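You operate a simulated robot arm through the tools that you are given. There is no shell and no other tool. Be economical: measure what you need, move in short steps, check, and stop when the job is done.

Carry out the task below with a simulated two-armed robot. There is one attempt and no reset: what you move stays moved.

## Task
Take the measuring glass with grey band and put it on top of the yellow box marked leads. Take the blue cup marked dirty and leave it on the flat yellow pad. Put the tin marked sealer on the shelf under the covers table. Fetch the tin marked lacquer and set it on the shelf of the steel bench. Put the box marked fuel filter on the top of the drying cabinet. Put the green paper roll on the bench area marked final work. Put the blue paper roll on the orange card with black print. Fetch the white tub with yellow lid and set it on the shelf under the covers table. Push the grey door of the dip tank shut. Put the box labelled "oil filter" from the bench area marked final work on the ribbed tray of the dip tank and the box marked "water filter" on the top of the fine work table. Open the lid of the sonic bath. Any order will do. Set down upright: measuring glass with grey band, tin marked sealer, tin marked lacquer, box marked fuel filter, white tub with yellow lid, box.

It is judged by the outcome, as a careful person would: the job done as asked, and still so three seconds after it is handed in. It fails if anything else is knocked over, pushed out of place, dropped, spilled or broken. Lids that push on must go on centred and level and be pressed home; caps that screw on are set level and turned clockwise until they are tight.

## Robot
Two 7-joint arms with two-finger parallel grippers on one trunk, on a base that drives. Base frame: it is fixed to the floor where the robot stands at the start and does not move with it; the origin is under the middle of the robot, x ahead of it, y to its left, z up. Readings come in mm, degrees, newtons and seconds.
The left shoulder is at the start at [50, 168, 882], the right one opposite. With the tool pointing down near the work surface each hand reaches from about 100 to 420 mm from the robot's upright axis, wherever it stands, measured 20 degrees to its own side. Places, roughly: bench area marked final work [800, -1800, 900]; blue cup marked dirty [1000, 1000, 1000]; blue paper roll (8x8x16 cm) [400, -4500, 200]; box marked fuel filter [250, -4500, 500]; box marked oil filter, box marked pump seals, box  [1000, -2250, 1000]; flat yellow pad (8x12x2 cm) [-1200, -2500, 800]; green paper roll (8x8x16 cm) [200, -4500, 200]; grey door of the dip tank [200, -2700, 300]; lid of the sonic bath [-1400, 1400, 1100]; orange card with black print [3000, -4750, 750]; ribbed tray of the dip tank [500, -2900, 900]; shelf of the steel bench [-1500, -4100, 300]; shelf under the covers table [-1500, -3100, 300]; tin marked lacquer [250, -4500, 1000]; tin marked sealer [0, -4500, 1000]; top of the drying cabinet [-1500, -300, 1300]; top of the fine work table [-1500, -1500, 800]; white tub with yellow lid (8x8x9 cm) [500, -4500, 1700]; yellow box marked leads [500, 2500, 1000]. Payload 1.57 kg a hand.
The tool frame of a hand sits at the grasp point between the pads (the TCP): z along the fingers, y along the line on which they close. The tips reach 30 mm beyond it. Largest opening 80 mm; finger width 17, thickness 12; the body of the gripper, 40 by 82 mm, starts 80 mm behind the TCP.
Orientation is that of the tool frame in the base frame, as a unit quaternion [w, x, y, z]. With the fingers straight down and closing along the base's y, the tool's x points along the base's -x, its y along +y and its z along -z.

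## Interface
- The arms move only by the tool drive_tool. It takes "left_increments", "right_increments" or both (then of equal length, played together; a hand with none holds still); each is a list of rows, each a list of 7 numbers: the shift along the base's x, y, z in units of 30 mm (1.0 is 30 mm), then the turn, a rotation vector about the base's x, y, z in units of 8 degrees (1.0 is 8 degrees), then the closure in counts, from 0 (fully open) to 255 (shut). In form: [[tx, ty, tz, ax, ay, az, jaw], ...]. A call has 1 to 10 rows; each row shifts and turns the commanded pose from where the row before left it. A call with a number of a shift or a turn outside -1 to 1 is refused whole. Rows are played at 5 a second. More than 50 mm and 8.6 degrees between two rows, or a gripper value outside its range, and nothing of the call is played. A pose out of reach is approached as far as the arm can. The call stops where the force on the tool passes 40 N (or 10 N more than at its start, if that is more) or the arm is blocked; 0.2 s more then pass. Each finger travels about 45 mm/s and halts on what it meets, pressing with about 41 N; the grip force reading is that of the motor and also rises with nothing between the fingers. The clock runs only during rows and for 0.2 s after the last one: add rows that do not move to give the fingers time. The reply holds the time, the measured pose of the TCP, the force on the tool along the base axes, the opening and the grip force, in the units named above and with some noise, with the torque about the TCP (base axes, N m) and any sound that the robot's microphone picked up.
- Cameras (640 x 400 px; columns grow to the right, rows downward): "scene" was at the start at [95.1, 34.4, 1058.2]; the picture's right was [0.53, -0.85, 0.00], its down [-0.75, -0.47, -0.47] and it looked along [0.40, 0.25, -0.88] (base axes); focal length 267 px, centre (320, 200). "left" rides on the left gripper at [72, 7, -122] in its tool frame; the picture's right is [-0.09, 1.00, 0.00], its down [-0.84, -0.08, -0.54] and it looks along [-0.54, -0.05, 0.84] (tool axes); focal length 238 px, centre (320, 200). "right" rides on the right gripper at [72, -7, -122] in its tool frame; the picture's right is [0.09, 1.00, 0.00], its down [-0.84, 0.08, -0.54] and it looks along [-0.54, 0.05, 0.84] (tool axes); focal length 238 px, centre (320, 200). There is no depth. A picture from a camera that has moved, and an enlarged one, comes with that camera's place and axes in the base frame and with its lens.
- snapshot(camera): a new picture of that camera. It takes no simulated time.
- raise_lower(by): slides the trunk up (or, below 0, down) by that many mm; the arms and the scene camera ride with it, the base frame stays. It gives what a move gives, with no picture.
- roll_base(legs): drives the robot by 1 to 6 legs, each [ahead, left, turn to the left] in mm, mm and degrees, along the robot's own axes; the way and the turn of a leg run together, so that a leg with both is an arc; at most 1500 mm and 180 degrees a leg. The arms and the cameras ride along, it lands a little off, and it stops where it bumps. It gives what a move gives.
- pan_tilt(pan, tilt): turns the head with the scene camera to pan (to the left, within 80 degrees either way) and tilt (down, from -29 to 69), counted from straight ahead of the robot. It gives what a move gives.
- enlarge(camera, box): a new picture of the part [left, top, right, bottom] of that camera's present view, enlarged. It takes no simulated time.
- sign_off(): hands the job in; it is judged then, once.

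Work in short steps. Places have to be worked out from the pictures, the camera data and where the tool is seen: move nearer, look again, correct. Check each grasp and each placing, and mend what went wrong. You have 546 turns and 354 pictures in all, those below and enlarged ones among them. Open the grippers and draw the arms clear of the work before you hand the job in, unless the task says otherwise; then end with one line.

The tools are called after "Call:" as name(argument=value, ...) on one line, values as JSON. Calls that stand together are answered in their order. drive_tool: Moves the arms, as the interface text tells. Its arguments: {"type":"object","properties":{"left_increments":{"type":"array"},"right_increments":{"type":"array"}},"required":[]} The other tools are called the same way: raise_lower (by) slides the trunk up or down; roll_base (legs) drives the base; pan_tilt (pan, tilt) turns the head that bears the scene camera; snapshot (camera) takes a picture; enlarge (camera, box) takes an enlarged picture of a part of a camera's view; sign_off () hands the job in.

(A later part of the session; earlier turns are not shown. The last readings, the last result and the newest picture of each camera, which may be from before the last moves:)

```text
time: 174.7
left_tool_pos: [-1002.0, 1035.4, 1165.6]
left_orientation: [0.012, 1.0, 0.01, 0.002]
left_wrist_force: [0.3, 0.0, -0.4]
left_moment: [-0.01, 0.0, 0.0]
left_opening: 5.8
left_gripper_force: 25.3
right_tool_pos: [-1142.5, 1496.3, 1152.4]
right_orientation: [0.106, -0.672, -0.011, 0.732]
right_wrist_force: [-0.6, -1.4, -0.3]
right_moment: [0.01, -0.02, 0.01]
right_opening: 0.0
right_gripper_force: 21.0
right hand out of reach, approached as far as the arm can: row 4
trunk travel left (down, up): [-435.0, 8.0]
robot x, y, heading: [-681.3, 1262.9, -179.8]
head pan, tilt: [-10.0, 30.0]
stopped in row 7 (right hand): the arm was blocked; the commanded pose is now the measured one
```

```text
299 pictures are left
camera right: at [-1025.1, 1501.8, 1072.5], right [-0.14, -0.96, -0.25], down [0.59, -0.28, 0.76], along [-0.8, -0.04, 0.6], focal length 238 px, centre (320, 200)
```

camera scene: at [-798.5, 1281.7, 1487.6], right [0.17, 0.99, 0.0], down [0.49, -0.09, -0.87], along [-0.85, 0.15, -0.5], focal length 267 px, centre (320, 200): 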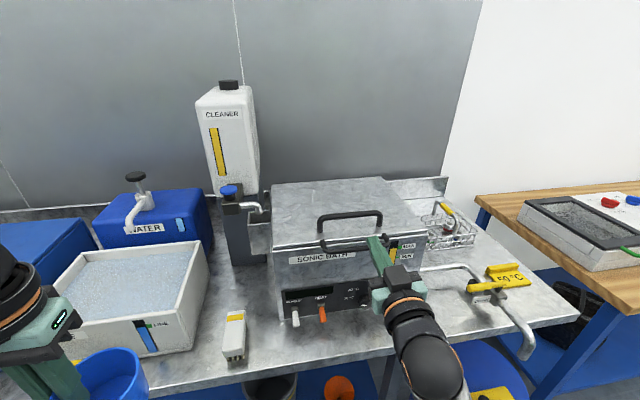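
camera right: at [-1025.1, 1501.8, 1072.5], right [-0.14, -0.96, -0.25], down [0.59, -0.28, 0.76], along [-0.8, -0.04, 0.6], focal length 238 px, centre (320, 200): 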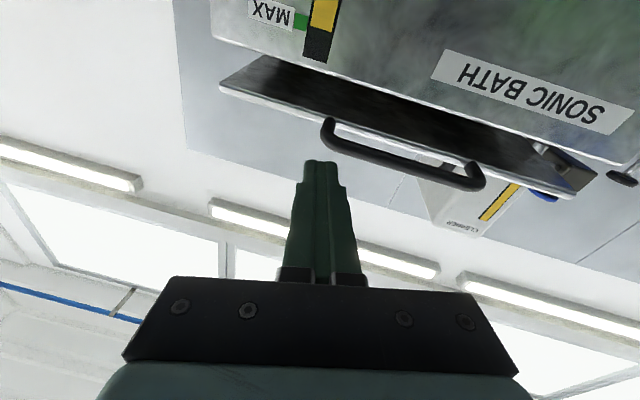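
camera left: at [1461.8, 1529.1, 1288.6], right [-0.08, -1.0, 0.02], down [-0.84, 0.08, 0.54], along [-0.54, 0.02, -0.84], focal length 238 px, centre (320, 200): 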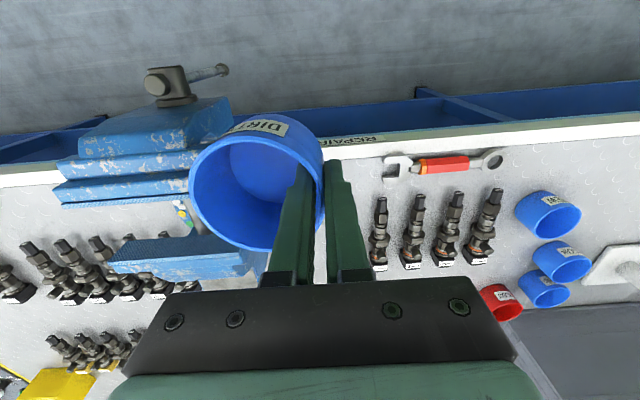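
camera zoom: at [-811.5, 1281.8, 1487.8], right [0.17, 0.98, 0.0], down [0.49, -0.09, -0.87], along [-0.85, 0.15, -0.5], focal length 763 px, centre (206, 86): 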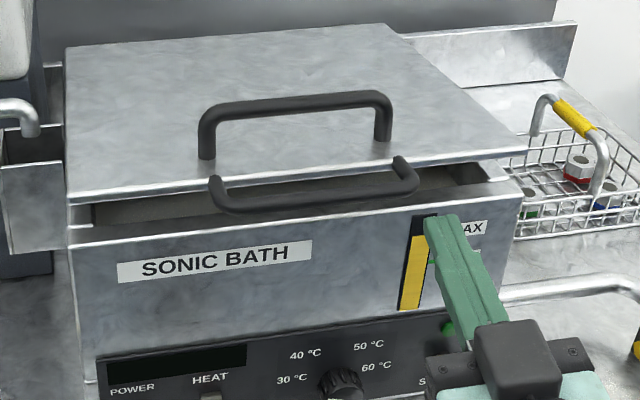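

The gap stays open. I back the base a little to give the arm room, then align under the front bar.

Call:
roll_base(legs=[[-70, 0, 0]])

Call:
drive_tool(right_increments=[[-0.3, -0.6, 0, -0.9, 0, 0, 255], [-0.3, -0.6, 0, 0, 0, 0, 255], [-0.3, -0.6, 0, 0, 0, 0, 255], [0, 0, 0, 0, 0, 0, 255]])

Call:
enlarge(camera="scene", box=[260, 170, 460, 310])

```text
time: 175.7
left_tool_pos: [-932.0, 1035.4, 1165.5]
left_orientation: [0.012, 1.0, 0.009, 0.001]
left_wrist_force: [0.2, -0.2, -0.2]
left_moment: [-0.02, 0.01, -0.02]
left_opening: 5.4
left_gripper_force: 25.6
right_tool_pos: [-1072.7, 1496.8, 1152.7]
right_orientation: [0.103, -0.673, -0.012, 0.732]
right_wrist_force: [0.3, -0.4, -0.1]
right_moment: [0.0, -0.03, 0.01]
right_opening: 0.1
right_gripper_force: 21.4
trunk travel left (down, up): [-435.0, 8.0]
robot x, y, heading: [-611.4, 1265.3, -179.7]
head pan, tilt: [-10.0, 30.0]
```

```text
time: 176.3
left_tool_pos: [-932.8, 1034.8, 1165.4]
left_orientation: [0.013, 1.0, 0.01, 0.001]
left_wrist_force: [-0.9, -0.6, 0.1]
left_moment: [0.0, 0.01, -0.02]
left_opening: 5.4
left_gripper_force: 25.6
right_tool_pos: [-1084.8, 1491.0, 1152.4]
right_orientation: [0.127, -0.666, -0.034, 0.734]
right_wrist_force: [-0.4, 0.0, 0.2]
right_moment: [-0.01, -0.01, 0.02]
right_opening: 0.0
right_gripper_force: 21.1
trunk travel left (down, up): [-435.0, 8.0]
robot x, y, heading: [-617.7, 1267.6, -180.0]
head pan, tilt: [-10.0, 30.0]
stopped in row 3 (right hand): the arm was blocked; the commanded pose is now the measured one
```

```text
2.86 times, centred on (360, 240) of scene
camera zoom: at [-742.8, 1281.9, 1487.7], right [0.17, 0.99, 0.0], down [0.49, -0.09, -0.87], along [-0.85, 0.15, -0.5], focal length 763 px, centre (206, 86)
```

zoom: 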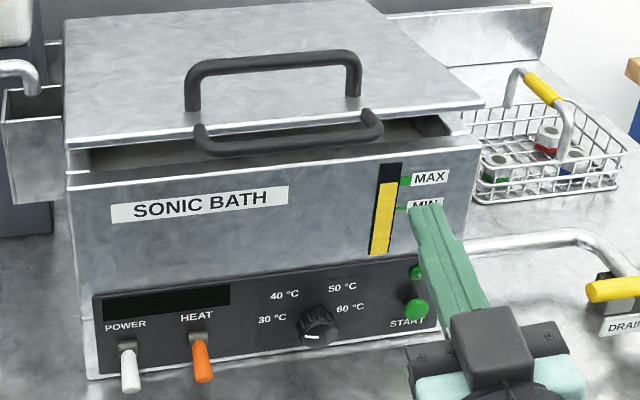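

The arm is at a joint limit sideways; I shift the base left 45 mm instead and extend the arm straight ahead.

Call:
roll_base(legs=[[20, 48, 0]])

Call:
drive_tool(right_increments=[[-0.7, 0, 0, 0, 0, 0, 255], [-0.7, 0, 0, 0, 0, 0, 255], [0, 0, 0, 0, 0, 0, 255]])

Call:
enlarge(camera="scene", box=[260, 150, 460, 290])

Call:
snapshot(camera="right")

```text
time: 177.3
left_tool_pos: [-953.1, 987.6, 1164.7]
left_orientation: [0.013, 1.0, 0.008, 0.002]
left_wrist_force: [0.2, 0.0, -0.3]
left_moment: [0.01, -0.06, 0.02]
left_opening: 5.4
left_gripper_force: 25.0
right_tool_pos: [-1104.6, 1444.6, 1153.8]
right_orientation: [0.128, -0.666, -0.034, 0.734]
right_wrist_force: [-0.7, -0.4, 0.2]
right_moment: [-0.03, -0.01, -0.03]
right_opening: 0.1
right_gripper_force: 20.9
trunk travel left (down, up): [-435.0, 8.0]
robot x, y, heading: [-636.3, 1220.2, -180.1]
head pan, tilt: [-10.0, 30.0]
```

```text
time: 178.1
left_tool_pos: [-952.3, 988.3, 1166.3]
left_orientation: [0.013, 1.0, 0.01, 0.001]
left_wrist_force: [0.9, -0.9, -0.6]
left_moment: [-0.04, -0.01, 0.01]
left_opening: 5.5
left_gripper_force: 26.0
right_tool_pos: [-1145.8, 1444.7, 1154.6]
right_orientation: [0.127, -0.666, -0.033, 0.734]
right_wrist_force: [-0.8, 0.4, 0.5]
right_moment: [0.0, -0.01, 0.04]
right_opening: 0.1
right_gripper_force: 21.3
trunk travel left (down, up): [-435.0, 8.0]
robot x, y, heading: [-634.8, 1224.1, -180.1]
head pan, tilt: [-10.0, 30.0]
```

```text
2.86 times, centred on (360, 220) of scene
camera zoom: at [-762.4, 1235.4, 1487.8], right [0.17, 0.98, 0.0], down [0.49, -0.09, -0.87], along [-0.85, 0.15, -0.5], focal length 763 px, centre (206, 143)
```

zoom: 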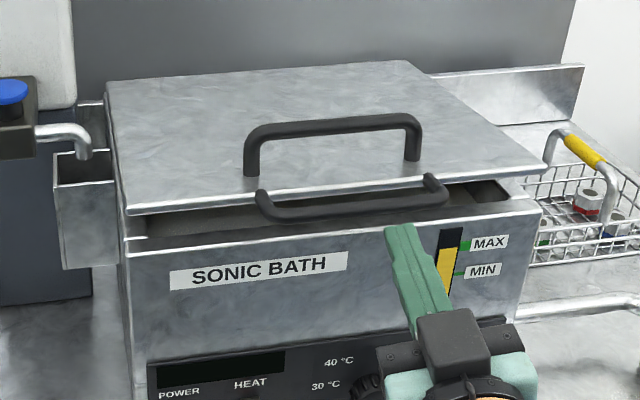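

```text
296 pictures are left
camera right: at [-1029.9, 1453.8, 1073.1], right [-0.15, -0.94, -0.31], down [0.59, -0.33, 0.73], along [-0.79, -0.07, 0.61], focal length 238 px, centre (320, 200)
```

right: 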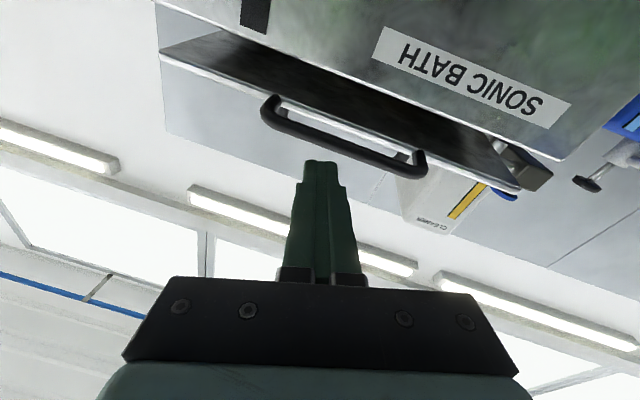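

Fingers are just below/in front of the bar. I dip 9 mm, go forward 25 mm, then lift.

Call:
drive_tool(right_increments=[[0, 0, -0.3, 0, 0, 0, 255], [-0.5, 0, 0, 0, 0, 0, 255], [-0.3, 0, 0, 0, 0, 0, 255], [0, 0, 0.5, 0, 0, 0, 255], [0, 0, 0.5, 0, 0, 0, 255], [-0.1, 0, 1, 0, 0, 0, 255], [0, 0, 0, 0, 0, 0, 255]])

Call:
enlarge(camera="scene", box=[260, 130, 460, 270])

```text
time: 179.7
left_tool_pos: [-953.4, 988.5, 1165.1]
left_orientation: [0.013, 1.0, 0.009, 0.002]
left_wrist_force: [-0.9, -0.3, -0.8]
left_moment: [0.0, -0.01, 0.01]
left_opening: 5.4
left_gripper_force: 25.5
right_tool_pos: [-1172.8, 1444.6, 1204.5]
right_orientation: [0.13, -0.666, -0.036, 0.734]
right_wrist_force: [0.5, -0.8, -0.1]
right_moment: [-0.01, -0.02, 0.02]
right_opening: 0.1
right_gripper_force: 21.9
trunk travel left (down, up): [-435.0, 8.0]
robot x, y, heading: [-633.8, 1217.2, -180.0]
head pan, tilt: [-10.0, 30.0]
```

```text
2.86 times, centred on (360, 200) of scene
camera zoom: at [-762.5, 1235.5, 1487.8], right [0.17, 0.98, 0.0], down [0.49, -0.09, -0.87], along [-0.85, 0.15, -0.5], focal length 763 px, centre (206, 200)
```

zoom: 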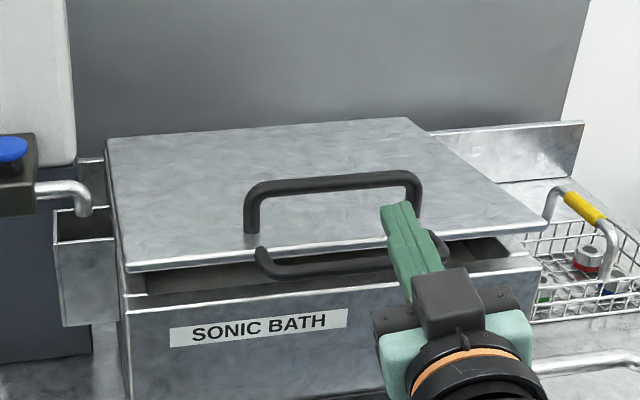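

The fingers passed in front of the bar: it is deeper (x≈−1220, z≈1150). Retreat, go lower, further in, then lift.

Call:
drive_tool(right_increments=[[1, 0, 0, 0, 0, 0, 255], [0, 0, -1, 0, 0, 0, 255], [0, 0, -1, 0, 0, 0, 255], [0, 0, -0.7, 0, 0, 0, 255], [-1, 0, 0, 0, 0, 0, 255], [-0.8, 0, 0, 0, 0, 0, 255], [-0.5, 0, 0, 0, 0, 0, 255], [0, 0, 0, 0, 0, 0, 255]])

Call:
enlarge(camera="scene", box=[260, 130, 460, 270])

Call:
snapshot(camera="right")

```text
time: 181.5
left_tool_pos: [-952.4, 988.1, 1166.2]
left_orientation: [0.012, 1.0, 0.009, 0.001]
left_wrist_force: [0.2, -0.3, -0.5]
left_moment: [0.0, 0.02, 0.0]
left_opening: 5.7
left_gripper_force: 25.8
right_tool_pos: [-1209.7, 1458.4, 1112.6]
right_orientation: [0.153, -0.67, -0.056, 0.725]
right_wrist_force: [10.6, -3.1, -4.6]
right_moment: [0.01, -0.21, 0.13]
right_opening: 0.3
right_gripper_force: 20.9
trunk travel left (down, up): [-435.0, 8.0]
robot x, y, heading: [-630.5, 1217.1, -179.7]
head pan, tilt: [-10.0, 30.0]
```

```text
2.86 times, centred on (360, 200) of scene
camera zoom: at [-761.3, 1235.1, 1487.8], right [0.17, 0.98, 0.0], down [0.49, -0.09, -0.87], along [-0.85, 0.15, -0.5], focal length 763 px, centre (206, 200)
```

zoom: 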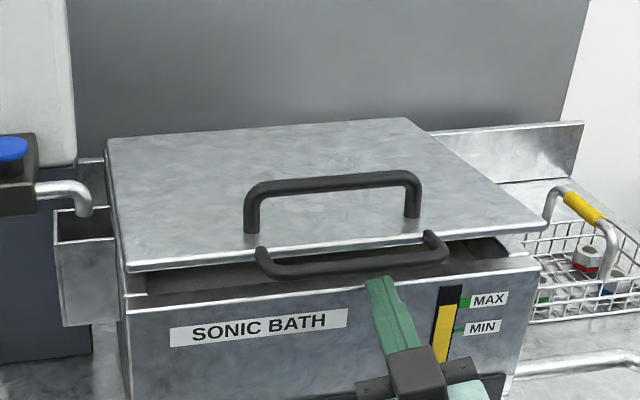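

```text
293 pictures are left
camera right: at [-1090.0, 1472.3, 1034.5], right [-0.15, -0.92, -0.37], down [0.57, -0.39, 0.72], along [-0.81, -0.1, 0.58], focal length 238 px, centre (320, 200)
```

right: 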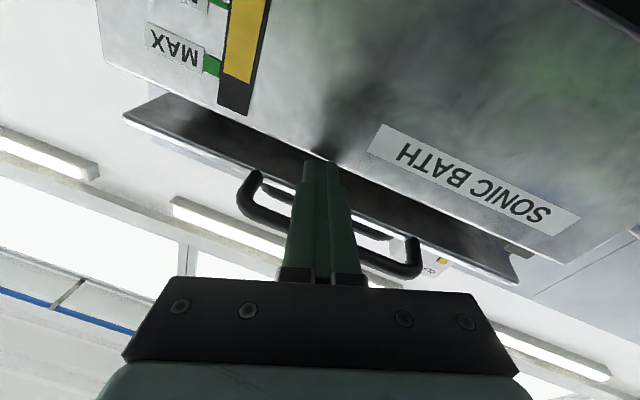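

Fingertips touch the box face (x≈−1240) under the bar. Ease off and lift 120 mm.

Call:
drive_tool(right_increments=[[0.3, 0, 0, 0, 0, 0, 255], [0, 0, 0.7, 0, 0, 0, 255], [0, 0, 0.7, 0, 0, 0, 255], [0, 0, 0.7, 0, 0, 0, 255], [-0.2, 0, 0.7, 0, 0, 0, 255], [-0.2, 0, 0.7, 0, 0, 0, 255], [-0.2, 0, 0.7, 0, 0, 0, 255], [0, 0, 0, 0, 0, 0, 255]])

Call:
enlarge(camera="scene", box=[240, 90, 480, 270])

```text
time: 183.1
left_tool_pos: [-954.1, 988.6, 1166.5]
left_orientation: [0.013, 1.0, 0.009, 0.002]
left_wrist_force: [1.3, 0.3, -0.2]
left_moment: [0.0, 0.02, 0.0]
left_opening: 5.9
left_gripper_force: 25.2
right_tool_pos: [-1208.1, 1452.9, 1155.2]
right_orientation: [-0.139, 0.725, 0.052, -0.673]
right_wrist_force: [-0.1, 0.2, 0.2]
right_moment: [0.0, 0.04, 0.0]
right_opening: 0.0
right_gripper_force: 20.9
trunk travel left (down, up): [-435.0, 8.0]
robot x, y, heading: [-631.4, 1222.5, -179.9]
head pan, tilt: [-10.0, 30.0]
stopped in row 8 (right hand): the arm was blocked; the commanded pose is now the measured one
```

```text
2.22 times, centred on (360, 180) of scene
camera zoom: at [-762.6, 1235.4, 1487.8], right [0.17, 0.98, 0.0], down [0.49, -0.09, -0.87], along [-0.85, 0.15, -0.5], focal length 593 px, centre (231, 244)
```

zoom: 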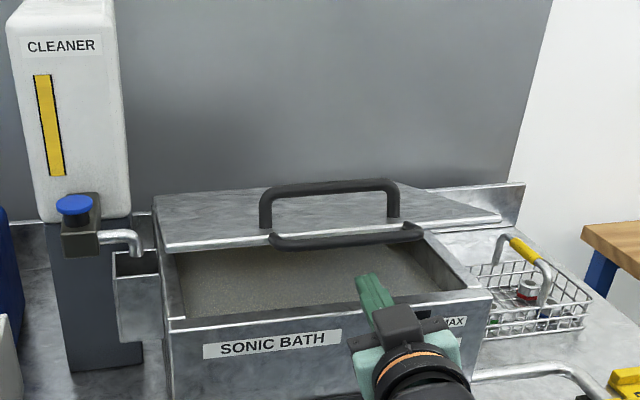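

The lid is open ~17° and stays. The arm reported a block; I look at the whole arm.

Call:
pan_tilt(pan=-25, tilt=50)

Call:
snapshot(camera="scene")

```text
time: 183.9
left_tool_pos: [-953.6, 989.6, 1165.4]
left_orientation: [0.012, 1.0, 0.009, 0.002]
left_wrist_force: [0.7, 0.0, 0.4]
left_moment: [-0.02, 0.03, 0.0]
left_opening: 5.4
left_gripper_force: 25.5
right_tool_pos: [-1209.0, 1453.4, 1155.0]
right_orientation: [-0.139, 0.724, 0.052, -0.674]
right_wrist_force: [-0.2, -0.4, 1.0]
right_moment: [-0.03, -0.01, 0.02]
right_opening: 0.0
right_gripper_force: 21.2
trunk travel left (down, up): [-435.0, 8.0]
robot x, y, heading: [-631.7, 1219.7, -180.1]
head pan, tilt: [-25.0, 50.0]
```

```text
291 pictures are left
camera scene: at [-743.3, 1252.3, 1458.3], right [0.42, 0.91, 0.0], down [0.69, -0.32, -0.64], along [-0.58, 0.27, -0.77], focal length 267 px, centre (320, 200)
```

scene: 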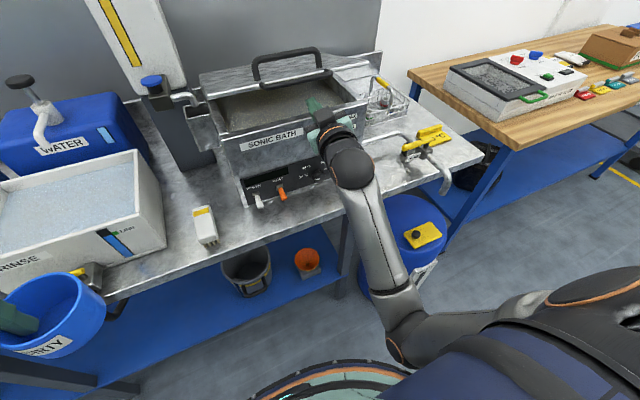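

Elbow is low, so lifting with the fingers pitching upward is natural. I raise and pitch up together.

Call:
drive_tool(right_increments=[[-0.2, 0, 0.7, 0, 0.8, 0, 255], [-0.2, 0, 0.7, 0, 0.8, 0, 255], [-0.2, 0, 0.8, 0, 0.8, 0, 255], [-0.2, 0, 0.8, 0, 0.8, 0, 255], [-0.3, 0, 0.8, 0, 0.8, 0, 255], [-0.3, 0, 0.8, 0, 0, 0, 255]])

Call:
pan_tilt(pan=-15, tilt=28)

Call:
snapshot(camera="scene")

```text
time: 185.1
left_tool_pos: [-952.8, 988.5, 1165.2]
left_orientation: [0.013, 1.0, 0.009, 0.001]
left_wrist_force: [0.3, 0.7, -1.2]
left_moment: [-0.01, 0.0, 0.01]
left_opening: 5.6
left_gripper_force: 25.9
right_tool_pos: [-1230.7, 1474.0, 1170.9]
right_orientation: [0.182, -0.585, -0.057, 0.788]
right_wrist_force: [-0.2, -0.4, 0.0]
right_moment: [0.02, 0.0, -0.03]
right_opening: 0.1
right_gripper_force: 21.2
trunk travel left (down, up): [-435.0, 8.0]
robot x, y, heading: [-634.1, 1225.9, -180.0]
head pan, tilt: [-25.0, 50.0]
stopped in row 5 (right hand): the arm was blocked; the commanded pose is now the measured one
```

```text
time: 186.0
left_tool_pos: [-953.4, 989.0, 1166.7]
left_orientation: [0.012, 1.0, 0.008, 0.002]
left_wrist_force: [0.4, -0.5, -0.6]
left_moment: [0.02, 0.03, -0.02]
left_opening: 5.3
left_gripper_force: 25.7
right_tool_pos: [-1229.1, 1475.2, 1170.3]
right_orientation: [0.181, -0.586, -0.057, 0.788]
right_wrist_force: [0.1, 0.5, 0.4]
right_moment: [0.03, 0.03, 0.01]
right_opening: 0.0
right_gripper_force: 21.3
trunk travel left (down, up): [-435.0, 8.0]
robot x, y, heading: [-631.9, 1219.2, -180.2]
head pan, tilt: [-15.0, 28.0]
```

```text
290 pictures are left
camera scene: at [-761.6, 1243.4, 1490.9], right [0.26, 0.97, 0.0], down [0.45, -0.12, -0.88], along [-0.85, 0.23, -0.47], focal length 267 px, centre (320, 200)
```

scene: 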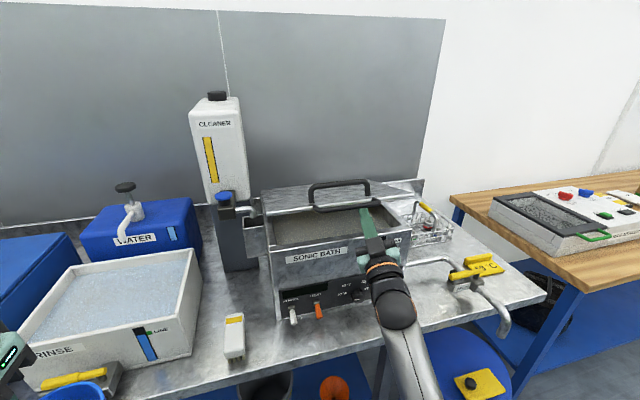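

Probably the elbow is against the torso. I free the hand, shift the base left 130 mm and extend the hand further out to its own side.

Call:
drive_tool(right_increments=[[1, 0, -0.5, 0, 0, 0, 255], [1, 0.3, -0.5, 0, -0.5, 0, 255], [0, 0, 0, 0, 0, 0, 255]])

Call:
roll_base(legs=[[-20, 130, 0]])

Call:
drive_tool(right_increments=[[0, 1, 0, 0.5, 0, 0, 255], [0, 1, 0, 0.5, 0, 0, 255], [0, 1, 0, 0.5, 0, 0, 255], [0, 0.7, 0, 0.5, 0, 0, 255], [0, 0, 0, 0, 0, 0, 255]])

Call:
snapshot(camera="scene")

```text
time: 186.8
left_tool_pos: [-954.6, 988.2, 1165.9]
left_orientation: [0.012, 1.0, 0.008, 0.002]
left_wrist_force: [-0.3, 0.0, -1.5]
left_moment: [-0.04, 0.01, -0.01]
left_opening: 5.4
left_gripper_force: 25.3
right_tool_pos: [-1169.7, 1482.0, 1139.9]
right_orientation: [0.177, -0.613, -0.062, 0.767]
right_wrist_force: [0.0, 1.3, -0.3]
right_moment: [0.02, 0.03, 0.01]
right_opening: 0.0
right_gripper_force: 21.5
trunk travel left (down, up): [-435.0, 8.0]
robot x, y, heading: [-631.6, 1222.5, -179.8]
head pan, tilt: [-15.0, 28.0]
```

```text
time: 188.1
left_tool_pos: [-932.9, 858.7, 1166.0]
left_orientation: [0.012, 1.0, 0.009, 0.002]
left_wrist_force: [0.1, 0.2, -0.4]
left_moment: [-0.01, 0.03, 0.0]
left_opening: 5.6
left_gripper_force: 25.6
right_tool_pos: [-1149.5, 1352.5, 1141.1]
right_orientation: [0.179, -0.613, -0.062, 0.767]
right_wrist_force: [1.5, -0.2, 0.8]
right_moment: [-0.03, -0.03, -0.03]
right_opening: 0.1
right_gripper_force: 21.9
trunk travel left (down, up): [-435.0, 8.0]
robot x, y, heading: [-615.7, 1085.6, 179.7]
head pan, tilt: [-15.0, 28.0]
```

```text
time: 189.3
left_tool_pos: [-933.1, 858.7, 1165.0]
left_orientation: [0.012, 1.0, 0.009, 0.001]
left_wrist_force: [-0.2, 0.2, 0.1]
left_moment: [-0.01, -0.04, -0.01]
left_opening: 5.6
left_gripper_force: 25.1
right_tool_pos: [-1149.0, 1466.6, 1139.5]
right_orientation: [0.262, -0.582, -0.169, 0.751]
right_wrist_force: [-0.8, 0.4, 1.0]
right_moment: [-0.02, 0.01, 0.0]
right_opening: 0.2
right_gripper_force: 21.3
trunk travel left (down, up): [-435.0, 8.0]
robot x, y, heading: [-612.9, 1089.4, 180.1]
head pan, tilt: [-15.0, 28.0]
```

```text
289 pictures are left
camera scene: at [-741.3, 1113.3, 1490.9], right [0.26, 0.97, 0.0], down [0.45, -0.12, -0.88], along [-0.85, 0.23, -0.47], focal length 267 px, centre (320, 200)
```

scene: 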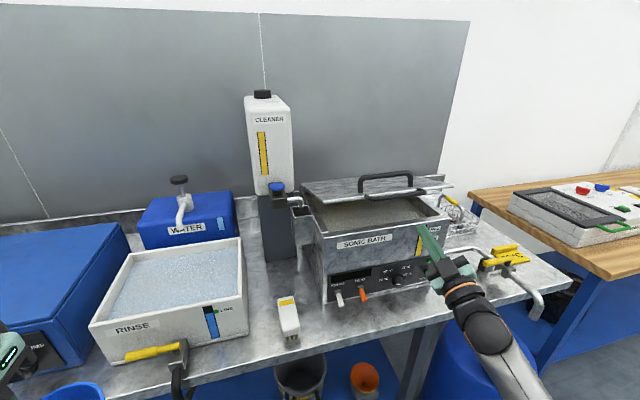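

Now I move under the raised lip and try lifting again.

Call:
drive_tool(right_increments=[[-0.8, -0.3, 0.2, 0, 0, 0, 255], [-0.8, -0.3, 0.2, 0, 0, 0, 255], [-0.7, -0.2, 0, 0, 0, 0, 255], [0, 0, 0.8, 0, 0, 0, 255], [0, 0, 0.8, 0, 0, 0, 255], [-0.1, 0, 0.8, 0, 0.3, 0, 255], [-0.2, 0, 0.8, 0, 0.3, 0, 255], [-0.3, 0, 0.8, 0, 0.3, 0, 255]])

Call:
snapshot(camera="scene")

```text
time: 191.1
left_tool_pos: [-938.6, 858.9, 1163.5]
left_orientation: [0.013, 1.0, 0.008, 0.004]
left_wrist_force: [0.1, -0.3, 0.0]
left_moment: [-0.03, 0.0, -0.01]
left_opening: 5.4
left_gripper_force: 25.5
right_tool_pos: [-1243.7, 1440.7, 1264.5]
right_orientation: [0.27, -0.541, -0.154, 0.781]
right_wrist_force: [-24.2, -0.8, -14.6]
right_moment: [-0.03, -0.73, 0.12]
right_opening: 0.0
right_gripper_force: 21.3
trunk travel left (down, up): [-435.0, 8.0]
robot x, y, heading: [-614.5, 1086.3, -180.1]
head pan, tilt: [-15.0, 28.0]
```

```text
288 pictures are left
camera scene: at [-748.3, 1114.1, 1489.9], right [0.26, 0.97, 0.0], down [0.46, -0.12, -0.88], along [-0.85, 0.23, -0.47], focal length 267 px, centre (320, 200)
```

scene: 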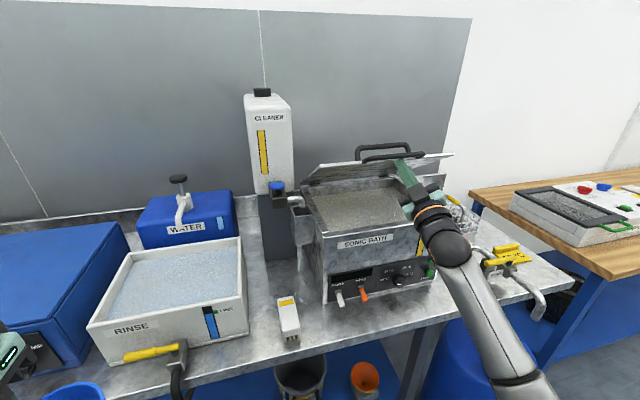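

Call:
enlarge(camera="scene", box=[300, 100, 480, 240])

```text
2.86 times, centred on (390, 170) of scene
camera zoom: at [-748.3, 1114.1, 1489.9], right [0.26, 0.97, 0.0], down [0.46, -0.12, -0.88], along [-0.85, 0.23, -0.47], focal length 763 px, centre (120, 286)
```

zoom: 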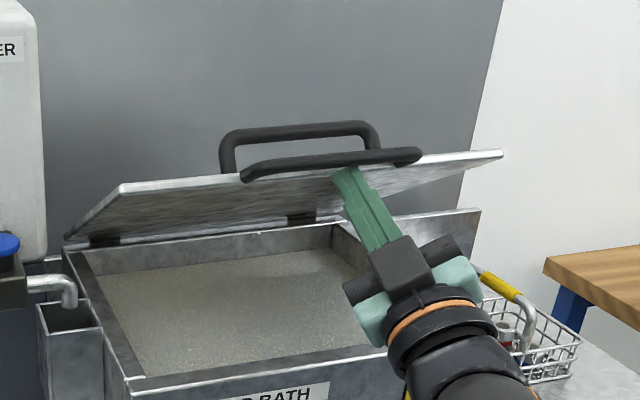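

Fingers are under the bar and the lid swings up well. Continue along the arc.

Call:
drive_tool(right_increments=[[-0.4, 0, 0.7, 0, 0.2, 0, 255], [-0.5, 0, 0.7, 0, 0.2, 0, 255], [-0.5, 0, 0.7, 0, 0.2, 0, 255], [-0.6, 0, 0.6, 0, 0.2, 0, 255], [-0.6, 0, 0.6, 0, 0.2, 0, 255]])

Call:
snapshot(camera="scene")

```text
time: 192.3
left_tool_pos: [-939.5, 858.1, 1162.9]
left_orientation: [0.013, 1.0, 0.009, 0.005]
left_wrist_force: [-0.2, 0.1, 0.3]
left_moment: [-0.02, -0.02, -0.02]
left_opening: 5.7
left_gripper_force: 25.6
right_tool_pos: [-1328.7, 1441.0, 1351.3]
right_orientation: [0.281, -0.496, -0.135, 0.811]
right_wrist_force: [-21.9, -7.2, -30.4]
right_moment: [0.0, -1.06, 0.28]
right_opening: 0.0
right_gripper_force: 21.1
trunk travel left (down, up): [-435.0, 8.0]
robot x, y, heading: [-617.2, 1088.0, 180.4]
head pan, tilt: [-15.0, 28.0]
```

```text
286 pictures are left
camera scene: at [-750.6, 1113.9, 1489.7], right [0.26, 0.97, 0.0], down [0.46, -0.12, -0.88], along [-0.85, 0.23, -0.48], focal length 267 px, centre (320, 200)
```

scene: 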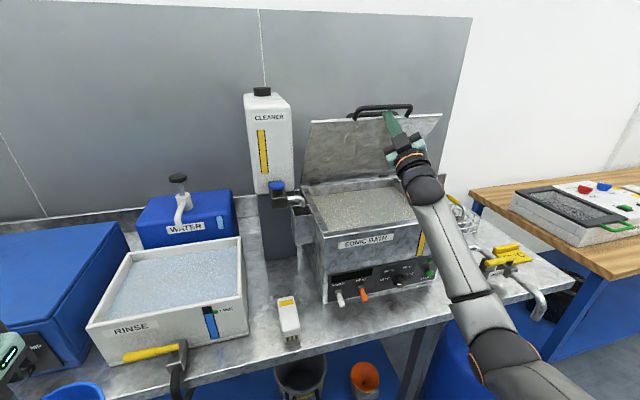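

Lid is ~50° open. Up a little more, then push back by driving the base ahead.

Call:
drive_tool(right_increments=[[-0.6, 0, 0.5, 0, 0, 0, 255], [-0.7, 0, 0.4, 0, 0, 0, 255], [-0.7, 0, 0.2, 0, 0, 0, 255], [-0.7, 0, 0.1, 0, 0, 0, 255]])

Call:
snapshot(camera="scene")

```text
time: 193.3
left_tool_pos: [-938.4, 859.1, 1164.0]
left_orientation: [0.012, 1.0, 0.009, 0.005]
left_wrist_force: [0.0, 0.5, -1.3]
left_moment: [-0.02, -0.01, 0.01]
left_opening: 5.2
left_gripper_force: 25.9
right_tool_pos: [-1403.5, 1442.0, 1393.1]
right_orientation: [0.282, -0.488, -0.136, 0.815]
right_wrist_force: [-9.8, -8.2, -24.2]
right_moment: [0.07, -0.72, 0.21]
right_opening: 0.1
right_gripper_force: 21.1
trunk travel left (down, up): [-435.0, 8.0]
robot x, y, heading: [-614.8, 1088.8, 180.0]
head pan, tilt: [-15.0, 28.0]
```

```text
285 pictures are left
camera scene: at [-747.0, 1113.4, 1490.3], right [0.26, 0.97, 0.0], down [0.46, -0.12, -0.88], along [-0.85, 0.23, -0.47], focal length 267 px, centre (320, 200)
```

scene: 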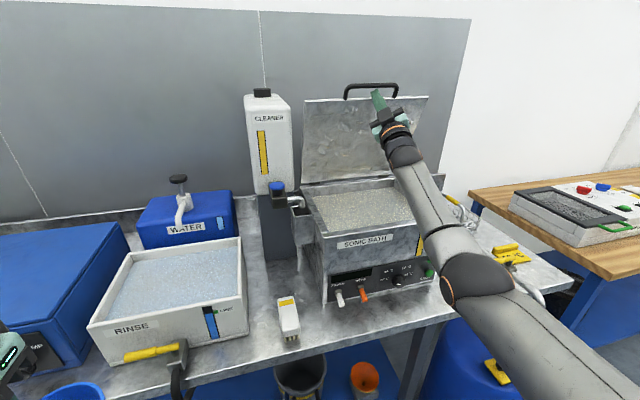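

About 70°. Push further back by driving ahead 90 mm.

Call:
roll_base(legs=[[90, 0, 0]])

Call:
snapshot(camera="scene")

```text
time: 194.4
left_tool_pos: [-1022.3, 859.0, 1165.6]
left_orientation: [0.012, 1.0, 0.007, 0.002]
left_wrist_force: [-0.5, -0.5, -0.4]
left_moment: [0.01, -0.03, -0.01]
left_opening: 5.6
left_gripper_force: 25.7
right_tool_pos: [-1484.6, 1441.9, 1410.6]
right_orientation: [0.283, -0.474, -0.131, 0.823]
right_wrist_force: [1.3, 1.7, 7.9]
right_moment: [-0.03, 0.17, -0.03]
right_opening: 0.1
right_gripper_force: 21.3
trunk travel left (down, up): [-435.0, 8.0]
robot x, y, heading: [-702.4, 1089.9, 180.0]
head pan, tilt: [-15.0, 28.0]
```

```text
284 pictures are left
camera scene: at [-831.1, 1113.6, 1491.1], right [0.26, 0.97, 0.0], down [0.45, -0.12, -0.88], along [-0.85, 0.23, -0.47], focal length 267 px, centre (320, 200)
```

scene: 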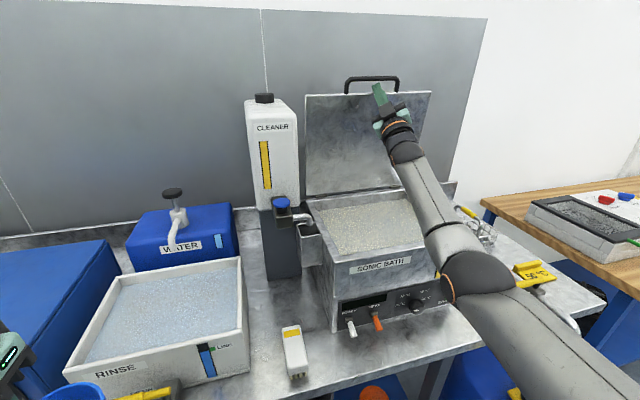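

Near 85°. One more 40 mm push.

Call:
roll_base(legs=[[40, 0, 0]])

Call:
drive_tool(right_increments=[[-0.5, 0, -0.2, 0, 0, 0, 255], [-0.5, 0, -0.2, 0, 0, 0, 255], [0, 0, 0, 0, 0, 0, 255]])

Call:
enlarge(camera="scene", box=[240, 50, 500, 290])

```text
time: 195.3
left_tool_pos: [-1054.2, 860.0, 1166.6]
left_orientation: [0.013, 1.0, 0.008, 0.001]
left_wrist_force: [-0.1, -0.6, 0.2]
left_moment: [0.0, -0.02, 0.0]
left_opening: 5.7
left_gripper_force: 25.5
right_tool_pos: [-1510.3, 1442.5, 1414.0]
right_orientation: [0.285, -0.465, -0.13, 0.828]
right_wrist_force: [12.0, -1.3, -4.5]
right_moment: [-0.09, 0.18, -0.03]
right_opening: 0.2
right_gripper_force: 21.7
trunk travel left (down, up): [-435.0, 8.0]
robot x, y, heading: [-735.3, 1089.2, 179.7]
head pan, tilt: [-15.0, 28.0]
stopped in leg 1: the force on the tool passed its limit (the readings are from after the stop); the commanded pose is now the measured one
```

```text
time: 195.6
left_tool_pos: [-1052.0, 861.1, 1166.9]
left_orientation: [0.013, 1.0, 0.008, 0.0]
left_wrist_force: [-0.3, 0.6, -0.2]
left_moment: [0.0, 0.0, 0.03]
left_opening: 5.6
left_gripper_force: 25.8
right_tool_pos: [-1510.1, 1441.6, 1414.4]
right_orientation: [0.284, -0.461, -0.131, 0.83]
right_wrist_force: [19.9, -2.2, -6.2]
right_moment: [-0.06, 0.21, 0.0]
right_opening: 0.0
right_gripper_force: 21.5
trunk travel left (down, up): [-435.0, 8.0]
robot x, y, heading: [-736.4, 1091.2, 179.4]
head pan, tilt: [-15.0, 28.0]
stopped in row 1 (right hand): the force on the tool passed its limit (the readings are from after the stop); the commanded pose is now the measured one
```

```text
1.67 times, centred on (370, 170) of scene
camera zoom: at [-858.5, 1113.9, 1491.3], right [0.26, 0.96, 0.0], down [0.45, -0.12, -0.88], along [-0.85, 0.23, -0.47], focal length 445 px, centre (237, 250)
```

zoom: 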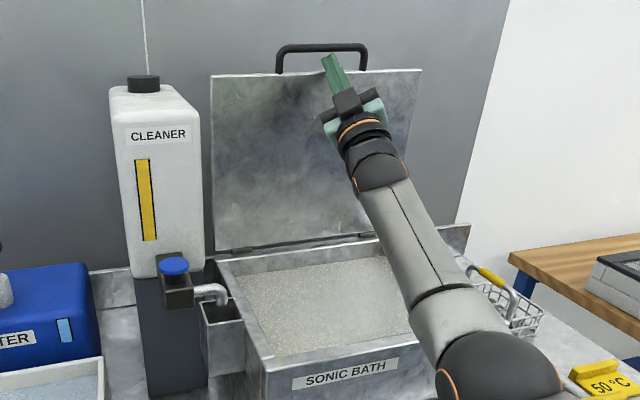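

The lid is fully back against its stop. I withdraw straight back and check that it stays.

Call:
drive_tool(right_increments=[[0.7, 0, 0, 0, 0, 0, 255], [1, 0, 0, 0, 0, 0, 255], [1, 0, 0, 0, 0, 0, 255], [1, 0, 0, 0, 0, 0, 255]])

Call:
roll_base(legs=[[-430, 0, 0]])

Call:
pan_tilt(pan=0, tilt=20)

Call:
snapshot(camera="scene")

```text
time: 196.6
left_tool_pos: [-1054.6, 860.8, 1165.4]
left_orientation: [0.013, 1.0, 0.008, 0.002]
left_wrist_force: [-0.2, -0.1, -0.6]
left_moment: [-0.04, -0.01, 0.04]
left_opening: 5.2
left_gripper_force: 25.7
right_tool_pos: [-1404.0, 1442.8, 1409.8]
right_orientation: [0.285, -0.465, -0.13, 0.828]
right_wrist_force: [0.8, 0.4, -0.3]
right_moment: [0.02, -0.02, -0.04]
right_opening: 0.0
right_gripper_force: 21.4
trunk travel left (down, up): [-435.0, 8.0]
robot x, y, heading: [-733.3, 1091.7, 179.6]
head pan, tilt: [-15.0, 28.0]
```

```text
time: 199.2
left_tool_pos: [-622.2, 859.0, 1165.6]
left_orientation: [0.013, 1.0, 0.006, 0.001]
left_wrist_force: [-0.8, 0.3, 0.0]
left_moment: [-0.06, 0.02, 0.02]
left_opening: 5.5
left_gripper_force: 25.4
right_tool_pos: [-971.3, 1442.6, 1409.7]
right_orientation: [0.284, -0.465, -0.131, 0.829]
right_wrist_force: [0.1, 0.7, 0.6]
right_moment: [-0.01, -0.03, 0.0]
right_opening: 0.3
right_gripper_force: 21.4
trunk travel left (down, up): [-435.0, 8.0]
robot x, y, heading: [-303.9, 1093.4, 179.5]
head pan, tilt: [-15.0, 28.0]
```

```text
time: 200.0
left_tool_pos: [-622.1, 859.7, 1166.0]
left_orientation: [0.013, 1.0, 0.006, 0.001]
left_wrist_force: [-0.4, 0.0, -0.6]
left_moment: [-0.03, -0.01, 0.02]
left_opening: 5.2
left_gripper_force: 25.4
right_tool_pos: [-970.3, 1441.4, 1410.0]
right_orientation: [0.285, -0.465, -0.131, 0.828]
right_wrist_force: [-0.5, 0.4, 0.1]
right_moment: [0.02, -0.03, 0.02]
right_opening: 0.1
right_gripper_force: 21.7
trunk travel left (down, up): [-435.0, 8.0]
robot x, y, heading: [-300.8, 1083.8, 179.5]
head pan, tilt: [0.0, 20.0]
```

```text
282 pictures are left
camera scene: at [-433.8, 1088.5, 1503.8], right [0.01, 1.0, 0.0], down [0.34, 0.0, -0.94], along [-0.94, 0.01, -0.34], focal length 267 px, centre (320, 200)
```

scene: 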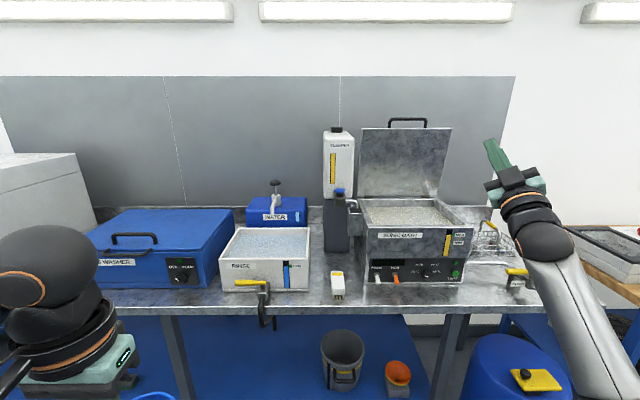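

Lid stays open. I fold the right hand back to the tool-down pose (15 rows) before travelling.

Call:
drive_tool(right_increments=[[0.8, 0, -0.4, -0.334, -0.971, -0.154, 200], [0.8, 0, -0.4, -0.334, -0.971, -0.154, 100], [0.8, 0, -0.4, -0.334, -0.971, -0.154, 0], [0.8, 0, -0.5, -0.334, -0.971, -0.154, 0], [0.8, 0, -0.6, -0.334, -0.971, -0.154, 0], [0.8, 0, -0.6, -0.334, -0.971, -0.154, 0], [0.8, 0, -0.6, -0.334, -0.971, -0.154, 0], [0.8, 0, -0.6, -0.334, -0.971, -0.154, 0]])

Call:
drive_tool(right_increments=[[0.8, 0, -0.6, -0.334, -0.971, -0.154, 0], [0.8, 0, -0.6, -0.334, -0.971, -0.154, 0], [0.6, 0, -0.6, -0.334, -0.971, -0.154, 0], [0.5, 0, -0.6, -0.334, -0.971, -0.154, 0], [0.3, 0, -0.6, -0.334, -0.971, -0.154, 0], [0, 0, -0.6, -0.334, -0.971, -0.154, 0], [0, 0, 0, -0.334, -0.971, -0.154, 0], [0, 0, 0, 0, 0, 0, 0]])

Call:
pan_tilt(pan=75, tilt=15)

Call:
snapshot(camera="scene")

```text
time: 201.8
left_tool_pos: [-621.0, 859.8, 1166.4]
left_orientation: [0.013, 1.0, 0.006, 0.003]
left_wrist_force: [-0.3, -0.1, -0.7]
left_moment: [-0.01, 0.03, 0.0]
left_opening: 5.6
left_gripper_force: 25.9
right_tool_pos: [-778.3, 1443.0, 1287.5]
right_orientation: [-0.156, 0.874, 0.073, -0.454]
right_wrist_force: [0.1, 1.2, 0.2]
right_moment: [0.02, -0.01, -0.02]
right_opening: 80.2
right_gripper_force: 0.0
trunk travel left (down, up): [-435.0, 8.0]
robot x, y, heading: [-302.7, 1087.0, 179.8]
head pan, tilt: [0.0, 20.0]
```

```text
time: 203.6
left_tool_pos: [-622.1, 859.0, 1165.0]
left_orientation: [0.014, 1.0, 0.007, 0.002]
left_wrist_force: [-0.4, 0.2, -0.4]
left_moment: [-0.03, -0.01, 0.01]
left_opening: 5.3
left_gripper_force: 25.6
right_tool_pos: [-687.7, 1442.4, 1180.3]
right_orientation: [0.0, 1.0, -0.001, 0.001]
right_wrist_force: [0.2, -0.8, 0.1]
right_moment: [-0.01, 0.01, 0.01]
right_opening: 80.2
right_gripper_force: 0.1
trunk travel left (down, up): [-435.0, 8.0]
robot x, y, heading: [-305.1, 1084.9, 179.4]
head pan, tilt: [0.0, 20.0]
```

```text
time: 205.1
left_tool_pos: [-622.1, 857.0, 1165.8]
left_orientation: [0.013, 1.0, 0.006, 0.001]
left_wrist_force: [-0.3, -1.3, -0.2]
left_moment: [-0.03, 0.0, 0.02]
left_opening: 5.2
left_gripper_force: 25.6
right_tool_pos: [-689.4, 1441.6, 1179.5]
right_orientation: [0.0, 1.0, 0.0, 0.0]
right_wrist_force: [0.9, 0.9, 0.3]
right_moment: [0.02, -0.02, 0.01]
right_opening: 79.8
right_gripper_force: 0.1
trunk travel left (down, up): [-435.0, 8.0]
robot x, y, heading: [-301.9, 1087.1, 179.8]
head pan, tilt: [75.0, 15.0]
```

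```text
281 pictures are left
camera scene: at [-365.4, 997.8, 1512.0], right [-0.96, 0.27, 0.0], down [0.07, 0.25, -0.97], along [-0.26, -0.93, -0.26], focal length 267 px, centre (320, 200)
```

scene: 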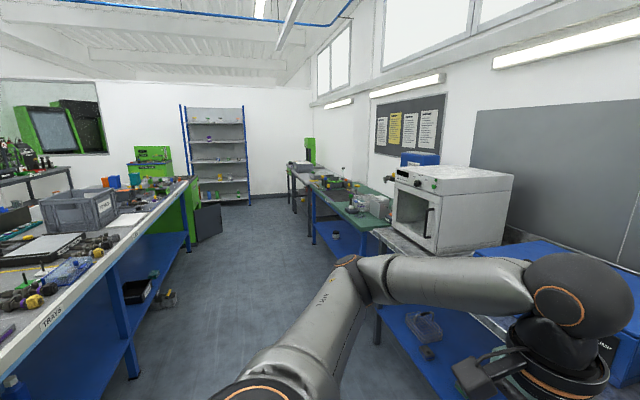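

The lane south is clear. I drive to y≈−2270 next to the yellow pad's table.

Call:
roll_base(legs=[[0, 1100, 0], [0, 1100, 0], [0, 1100, 0]])

Call:
pan_tilt(pan=10, tilt=28)

Call:
snapshot(camera="scene")

```text
time: 221.3
left_tool_pos: [-697.2, -2453.9, 1165.9]
left_orientation: [0.014, 1.0, -0.006, 0.001]
left_wrist_force: [-0.6, -0.3, -1.1]
left_moment: [0.01, 0.01, 0.01]
left_opening: 5.5
left_gripper_force: 25.6
right_tool_pos: [-748.8, -1869.9, 1179.6]
right_orientation: [-0.001, 1.0, -0.012, 0.0]
right_wrist_force: [-0.2, -0.8, 0.7]
right_moment: [0.02, 0.03, 0.03]
right_opening: 80.0
right_gripper_force: 0.1
trunk travel left (down, up): [-435.0, 8.0]
robot x, y, heading: [-367.4, -2236.1, 178.5]
head pan, tilt: [75.0, 15.0]
```

```text
time: 222.7
left_tool_pos: [-698.0, -2454.0, 1165.3]
left_orientation: [0.012, 1.0, -0.006, 0.002]
left_wrist_force: [-0.2, 0.6, -1.1]
left_moment: [-0.04, -0.01, 0.03]
left_opening: 5.3
left_gripper_force: 25.7
right_tool_pos: [-748.3, -1868.7, 1179.0]
right_orientation: [-0.001, 1.0, -0.012, 0.0]
right_wrist_force: [-0.6, 0.4, -0.5]
right_moment: [0.02, -0.02, 0.02]
right_opening: 79.8
right_gripper_force: 0.0
trunk travel left (down, up): [-435.0, 8.0]
robot x, y, heading: [-373.7, -2234.7, 178.4]
head pan, tilt: [10.0, 28.0]
```

```text
280 pictures are left
camera scene: at [-500.8, -2244.7, 1491.0], right [-0.14, 0.99, 0.0], down [0.46, 0.07, -0.88], along [-0.87, -0.13, -0.47], focal length 267 px, centre (320, 200)
```

scene: 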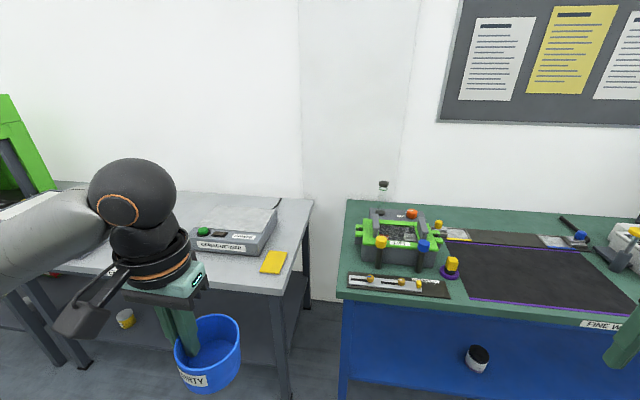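

The yellow pad lies near the right front corner of a grey table, ≈(−1258, −2540). I lower the trunk 240 mm, straighten and approach.

Call:
raise_lower(by=-240)

Call:
roll_base(legs=[[0, 0, 1.5], [300, 110, 0]])

Call:
pan_tilt(pan=20, tilt=45)

Call:
snapshot(camera="scene")

Call:
snapshot(camera="left")

```text
time: 225.2
left_tool_pos: [-697.6, -2455.1, 924.9]
left_orientation: [0.013, 1.0, -0.005, 0.002]
left_wrist_force: [-0.4, -0.9, -0.5]
left_moment: [0.0, 0.01, 0.04]
left_opening: 5.3
left_gripper_force: 24.8
right_tool_pos: [-749.4, -1868.3, 940.4]
right_orientation: [0.0, 1.0, -0.012, 0.0]
right_wrist_force: [-0.2, 0.1, 0.2]
right_moment: [-0.02, 0.01, 0.02]
right_opening: 80.2
right_gripper_force: 0.0
trunk travel left (down, up): [-195.0, 248.0]
robot x, y, heading: [-374.4, -2234.0, 178.4]
head pan, tilt: [10.0, 28.0]
```

```text
time: 227.7
left_tool_pos: [-994.3, -2571.3, 926.6]
left_orientation: [0.013, 1.0, 0.007, 0.002]
left_wrist_force: [0.0, 0.2, 0.3]
left_moment: [0.01, -0.02, 0.0]
left_opening: 5.3
left_gripper_force: 25.5
right_tool_pos: [-1060.7, -1987.3, 939.6]
right_orientation: [-0.002, 1.0, 0.0, 0.0]
right_wrist_force: [-0.1, -0.1, -1.3]
right_moment: [-0.01, 0.02, 0.01]
right_opening: 79.9
right_gripper_force: 0.0
trunk travel left (down, up): [-195.0, 248.0]
robot x, y, heading: [-674.0, -2343.1, 179.5]
head pan, tilt: [10.0, 28.0]
```

```text
time: 228.5
left_tool_pos: [-995.5, -2571.6, 924.6]
left_orientation: [0.013, 1.0, 0.007, 0.001]
left_wrist_force: [1.1, -0.5, -0.2]
left_moment: [-0.01, -0.01, -0.01]
left_opening: 5.3
left_gripper_force: 25.5
right_tool_pos: [-1060.2, -1988.4, 939.5]
right_orientation: [0.0, 1.0, -0.001, 0.0]
right_wrist_force: [-0.1, 0.2, -0.3]
right_moment: [0.0, 0.03, 0.0]
right_opening: 79.7
right_gripper_force: 0.1
trunk travel left (down, up): [-195.0, 248.0]
robot x, y, heading: [-675.6, -2340.8, 179.9]
head pan, tilt: [20.0, 45.0]
```

```text
279 pictures are left
camera scene: at [-789.9, -2369.6, 1225.2], right [-0.34, 0.94, 0.0], down [0.67, 0.24, -0.71], along [-0.67, -0.24, -0.71], focal length 267 px, centre (320, 200)
```

scene: 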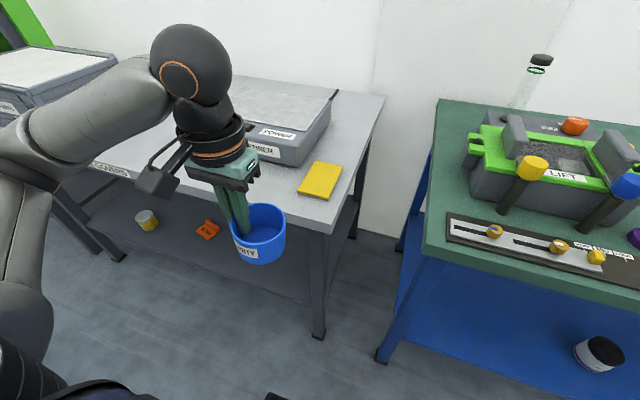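

```text
278 pictures are left
camera left: at [-923.9, -2575.1, 1048.8], right [-0.08, -1.0, 0.03], down [-0.84, 0.08, 0.54], along [-0.54, 0.02, -0.84], focal length 238 px, centre (320, 200)
```

left: 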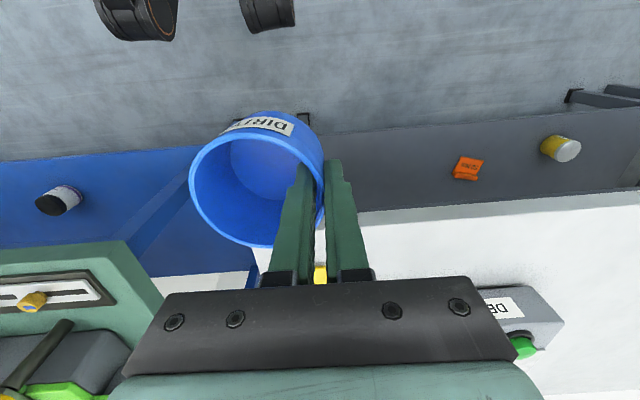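

Pad near (−1230, −2525), top ≈ 815. Drive 130 mm closer and look with the wrist camera.

Call:
roll_base(legs=[[130, 0, 0]])

Call:
snapshot(camera="left")

Call:
snapshot(camera="scene")

```text
time: 229.7
left_tool_pos: [-1121.3, -2571.1, 925.7]
left_orientation: [0.014, 1.0, 0.007, 0.001]
left_wrist_force: [0.0, 0.2, 0.0]
left_moment: [0.01, 0.02, 0.01]
left_opening: 5.1
left_gripper_force: 25.5
right_tool_pos: [-1188.3, -1986.8, 940.1]
right_orientation: [-0.001, 1.0, 0.001, -0.001]
right_wrist_force: [0.0, 0.1, 0.2]
right_moment: [-0.01, -0.01, 0.02]
right_opening: 79.9
right_gripper_force: 0.1
trunk travel left (down, up): [-195.0, 248.0]
robot x, y, heading: [-800.3, -2339.4, 179.6]
head pan, tilt: [20.0, 45.0]
```

```text
277 pictures are left
camera left: at [-1051.1, -2574.7, 1048.7], right [-0.08, -1.0, 0.03], down [-0.84, 0.08, 0.54], along [-0.54, 0.02, -0.84], focal length 238 px, centre (320, 200)
```

left: 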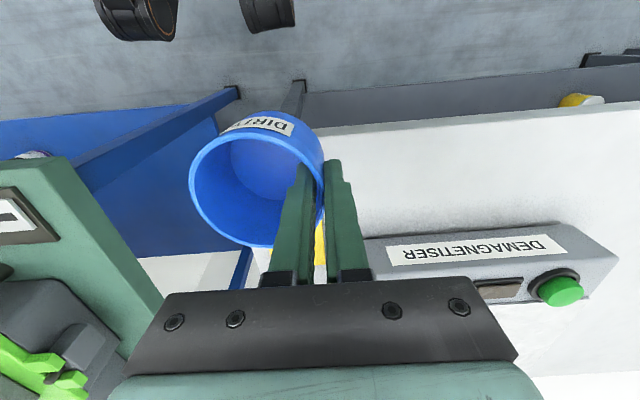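

```text
276 pictures are left
camera scene: at [-917.3, -2369.1, 1225.1], right [-0.34, 0.94, 0.0], down [0.67, 0.24, -0.71], along [-0.67, -0.24, -0.71], focal length 267 px, centre (320, 200)
```

scene: 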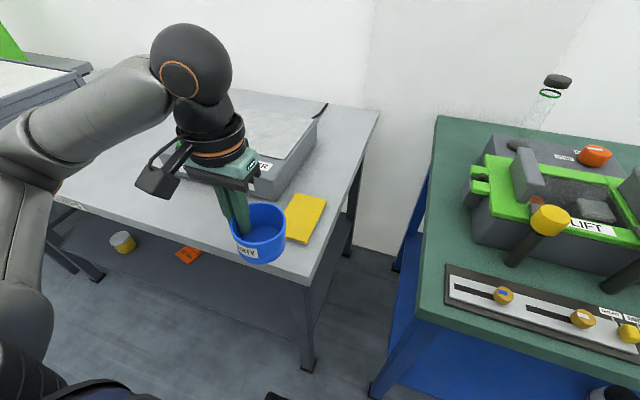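

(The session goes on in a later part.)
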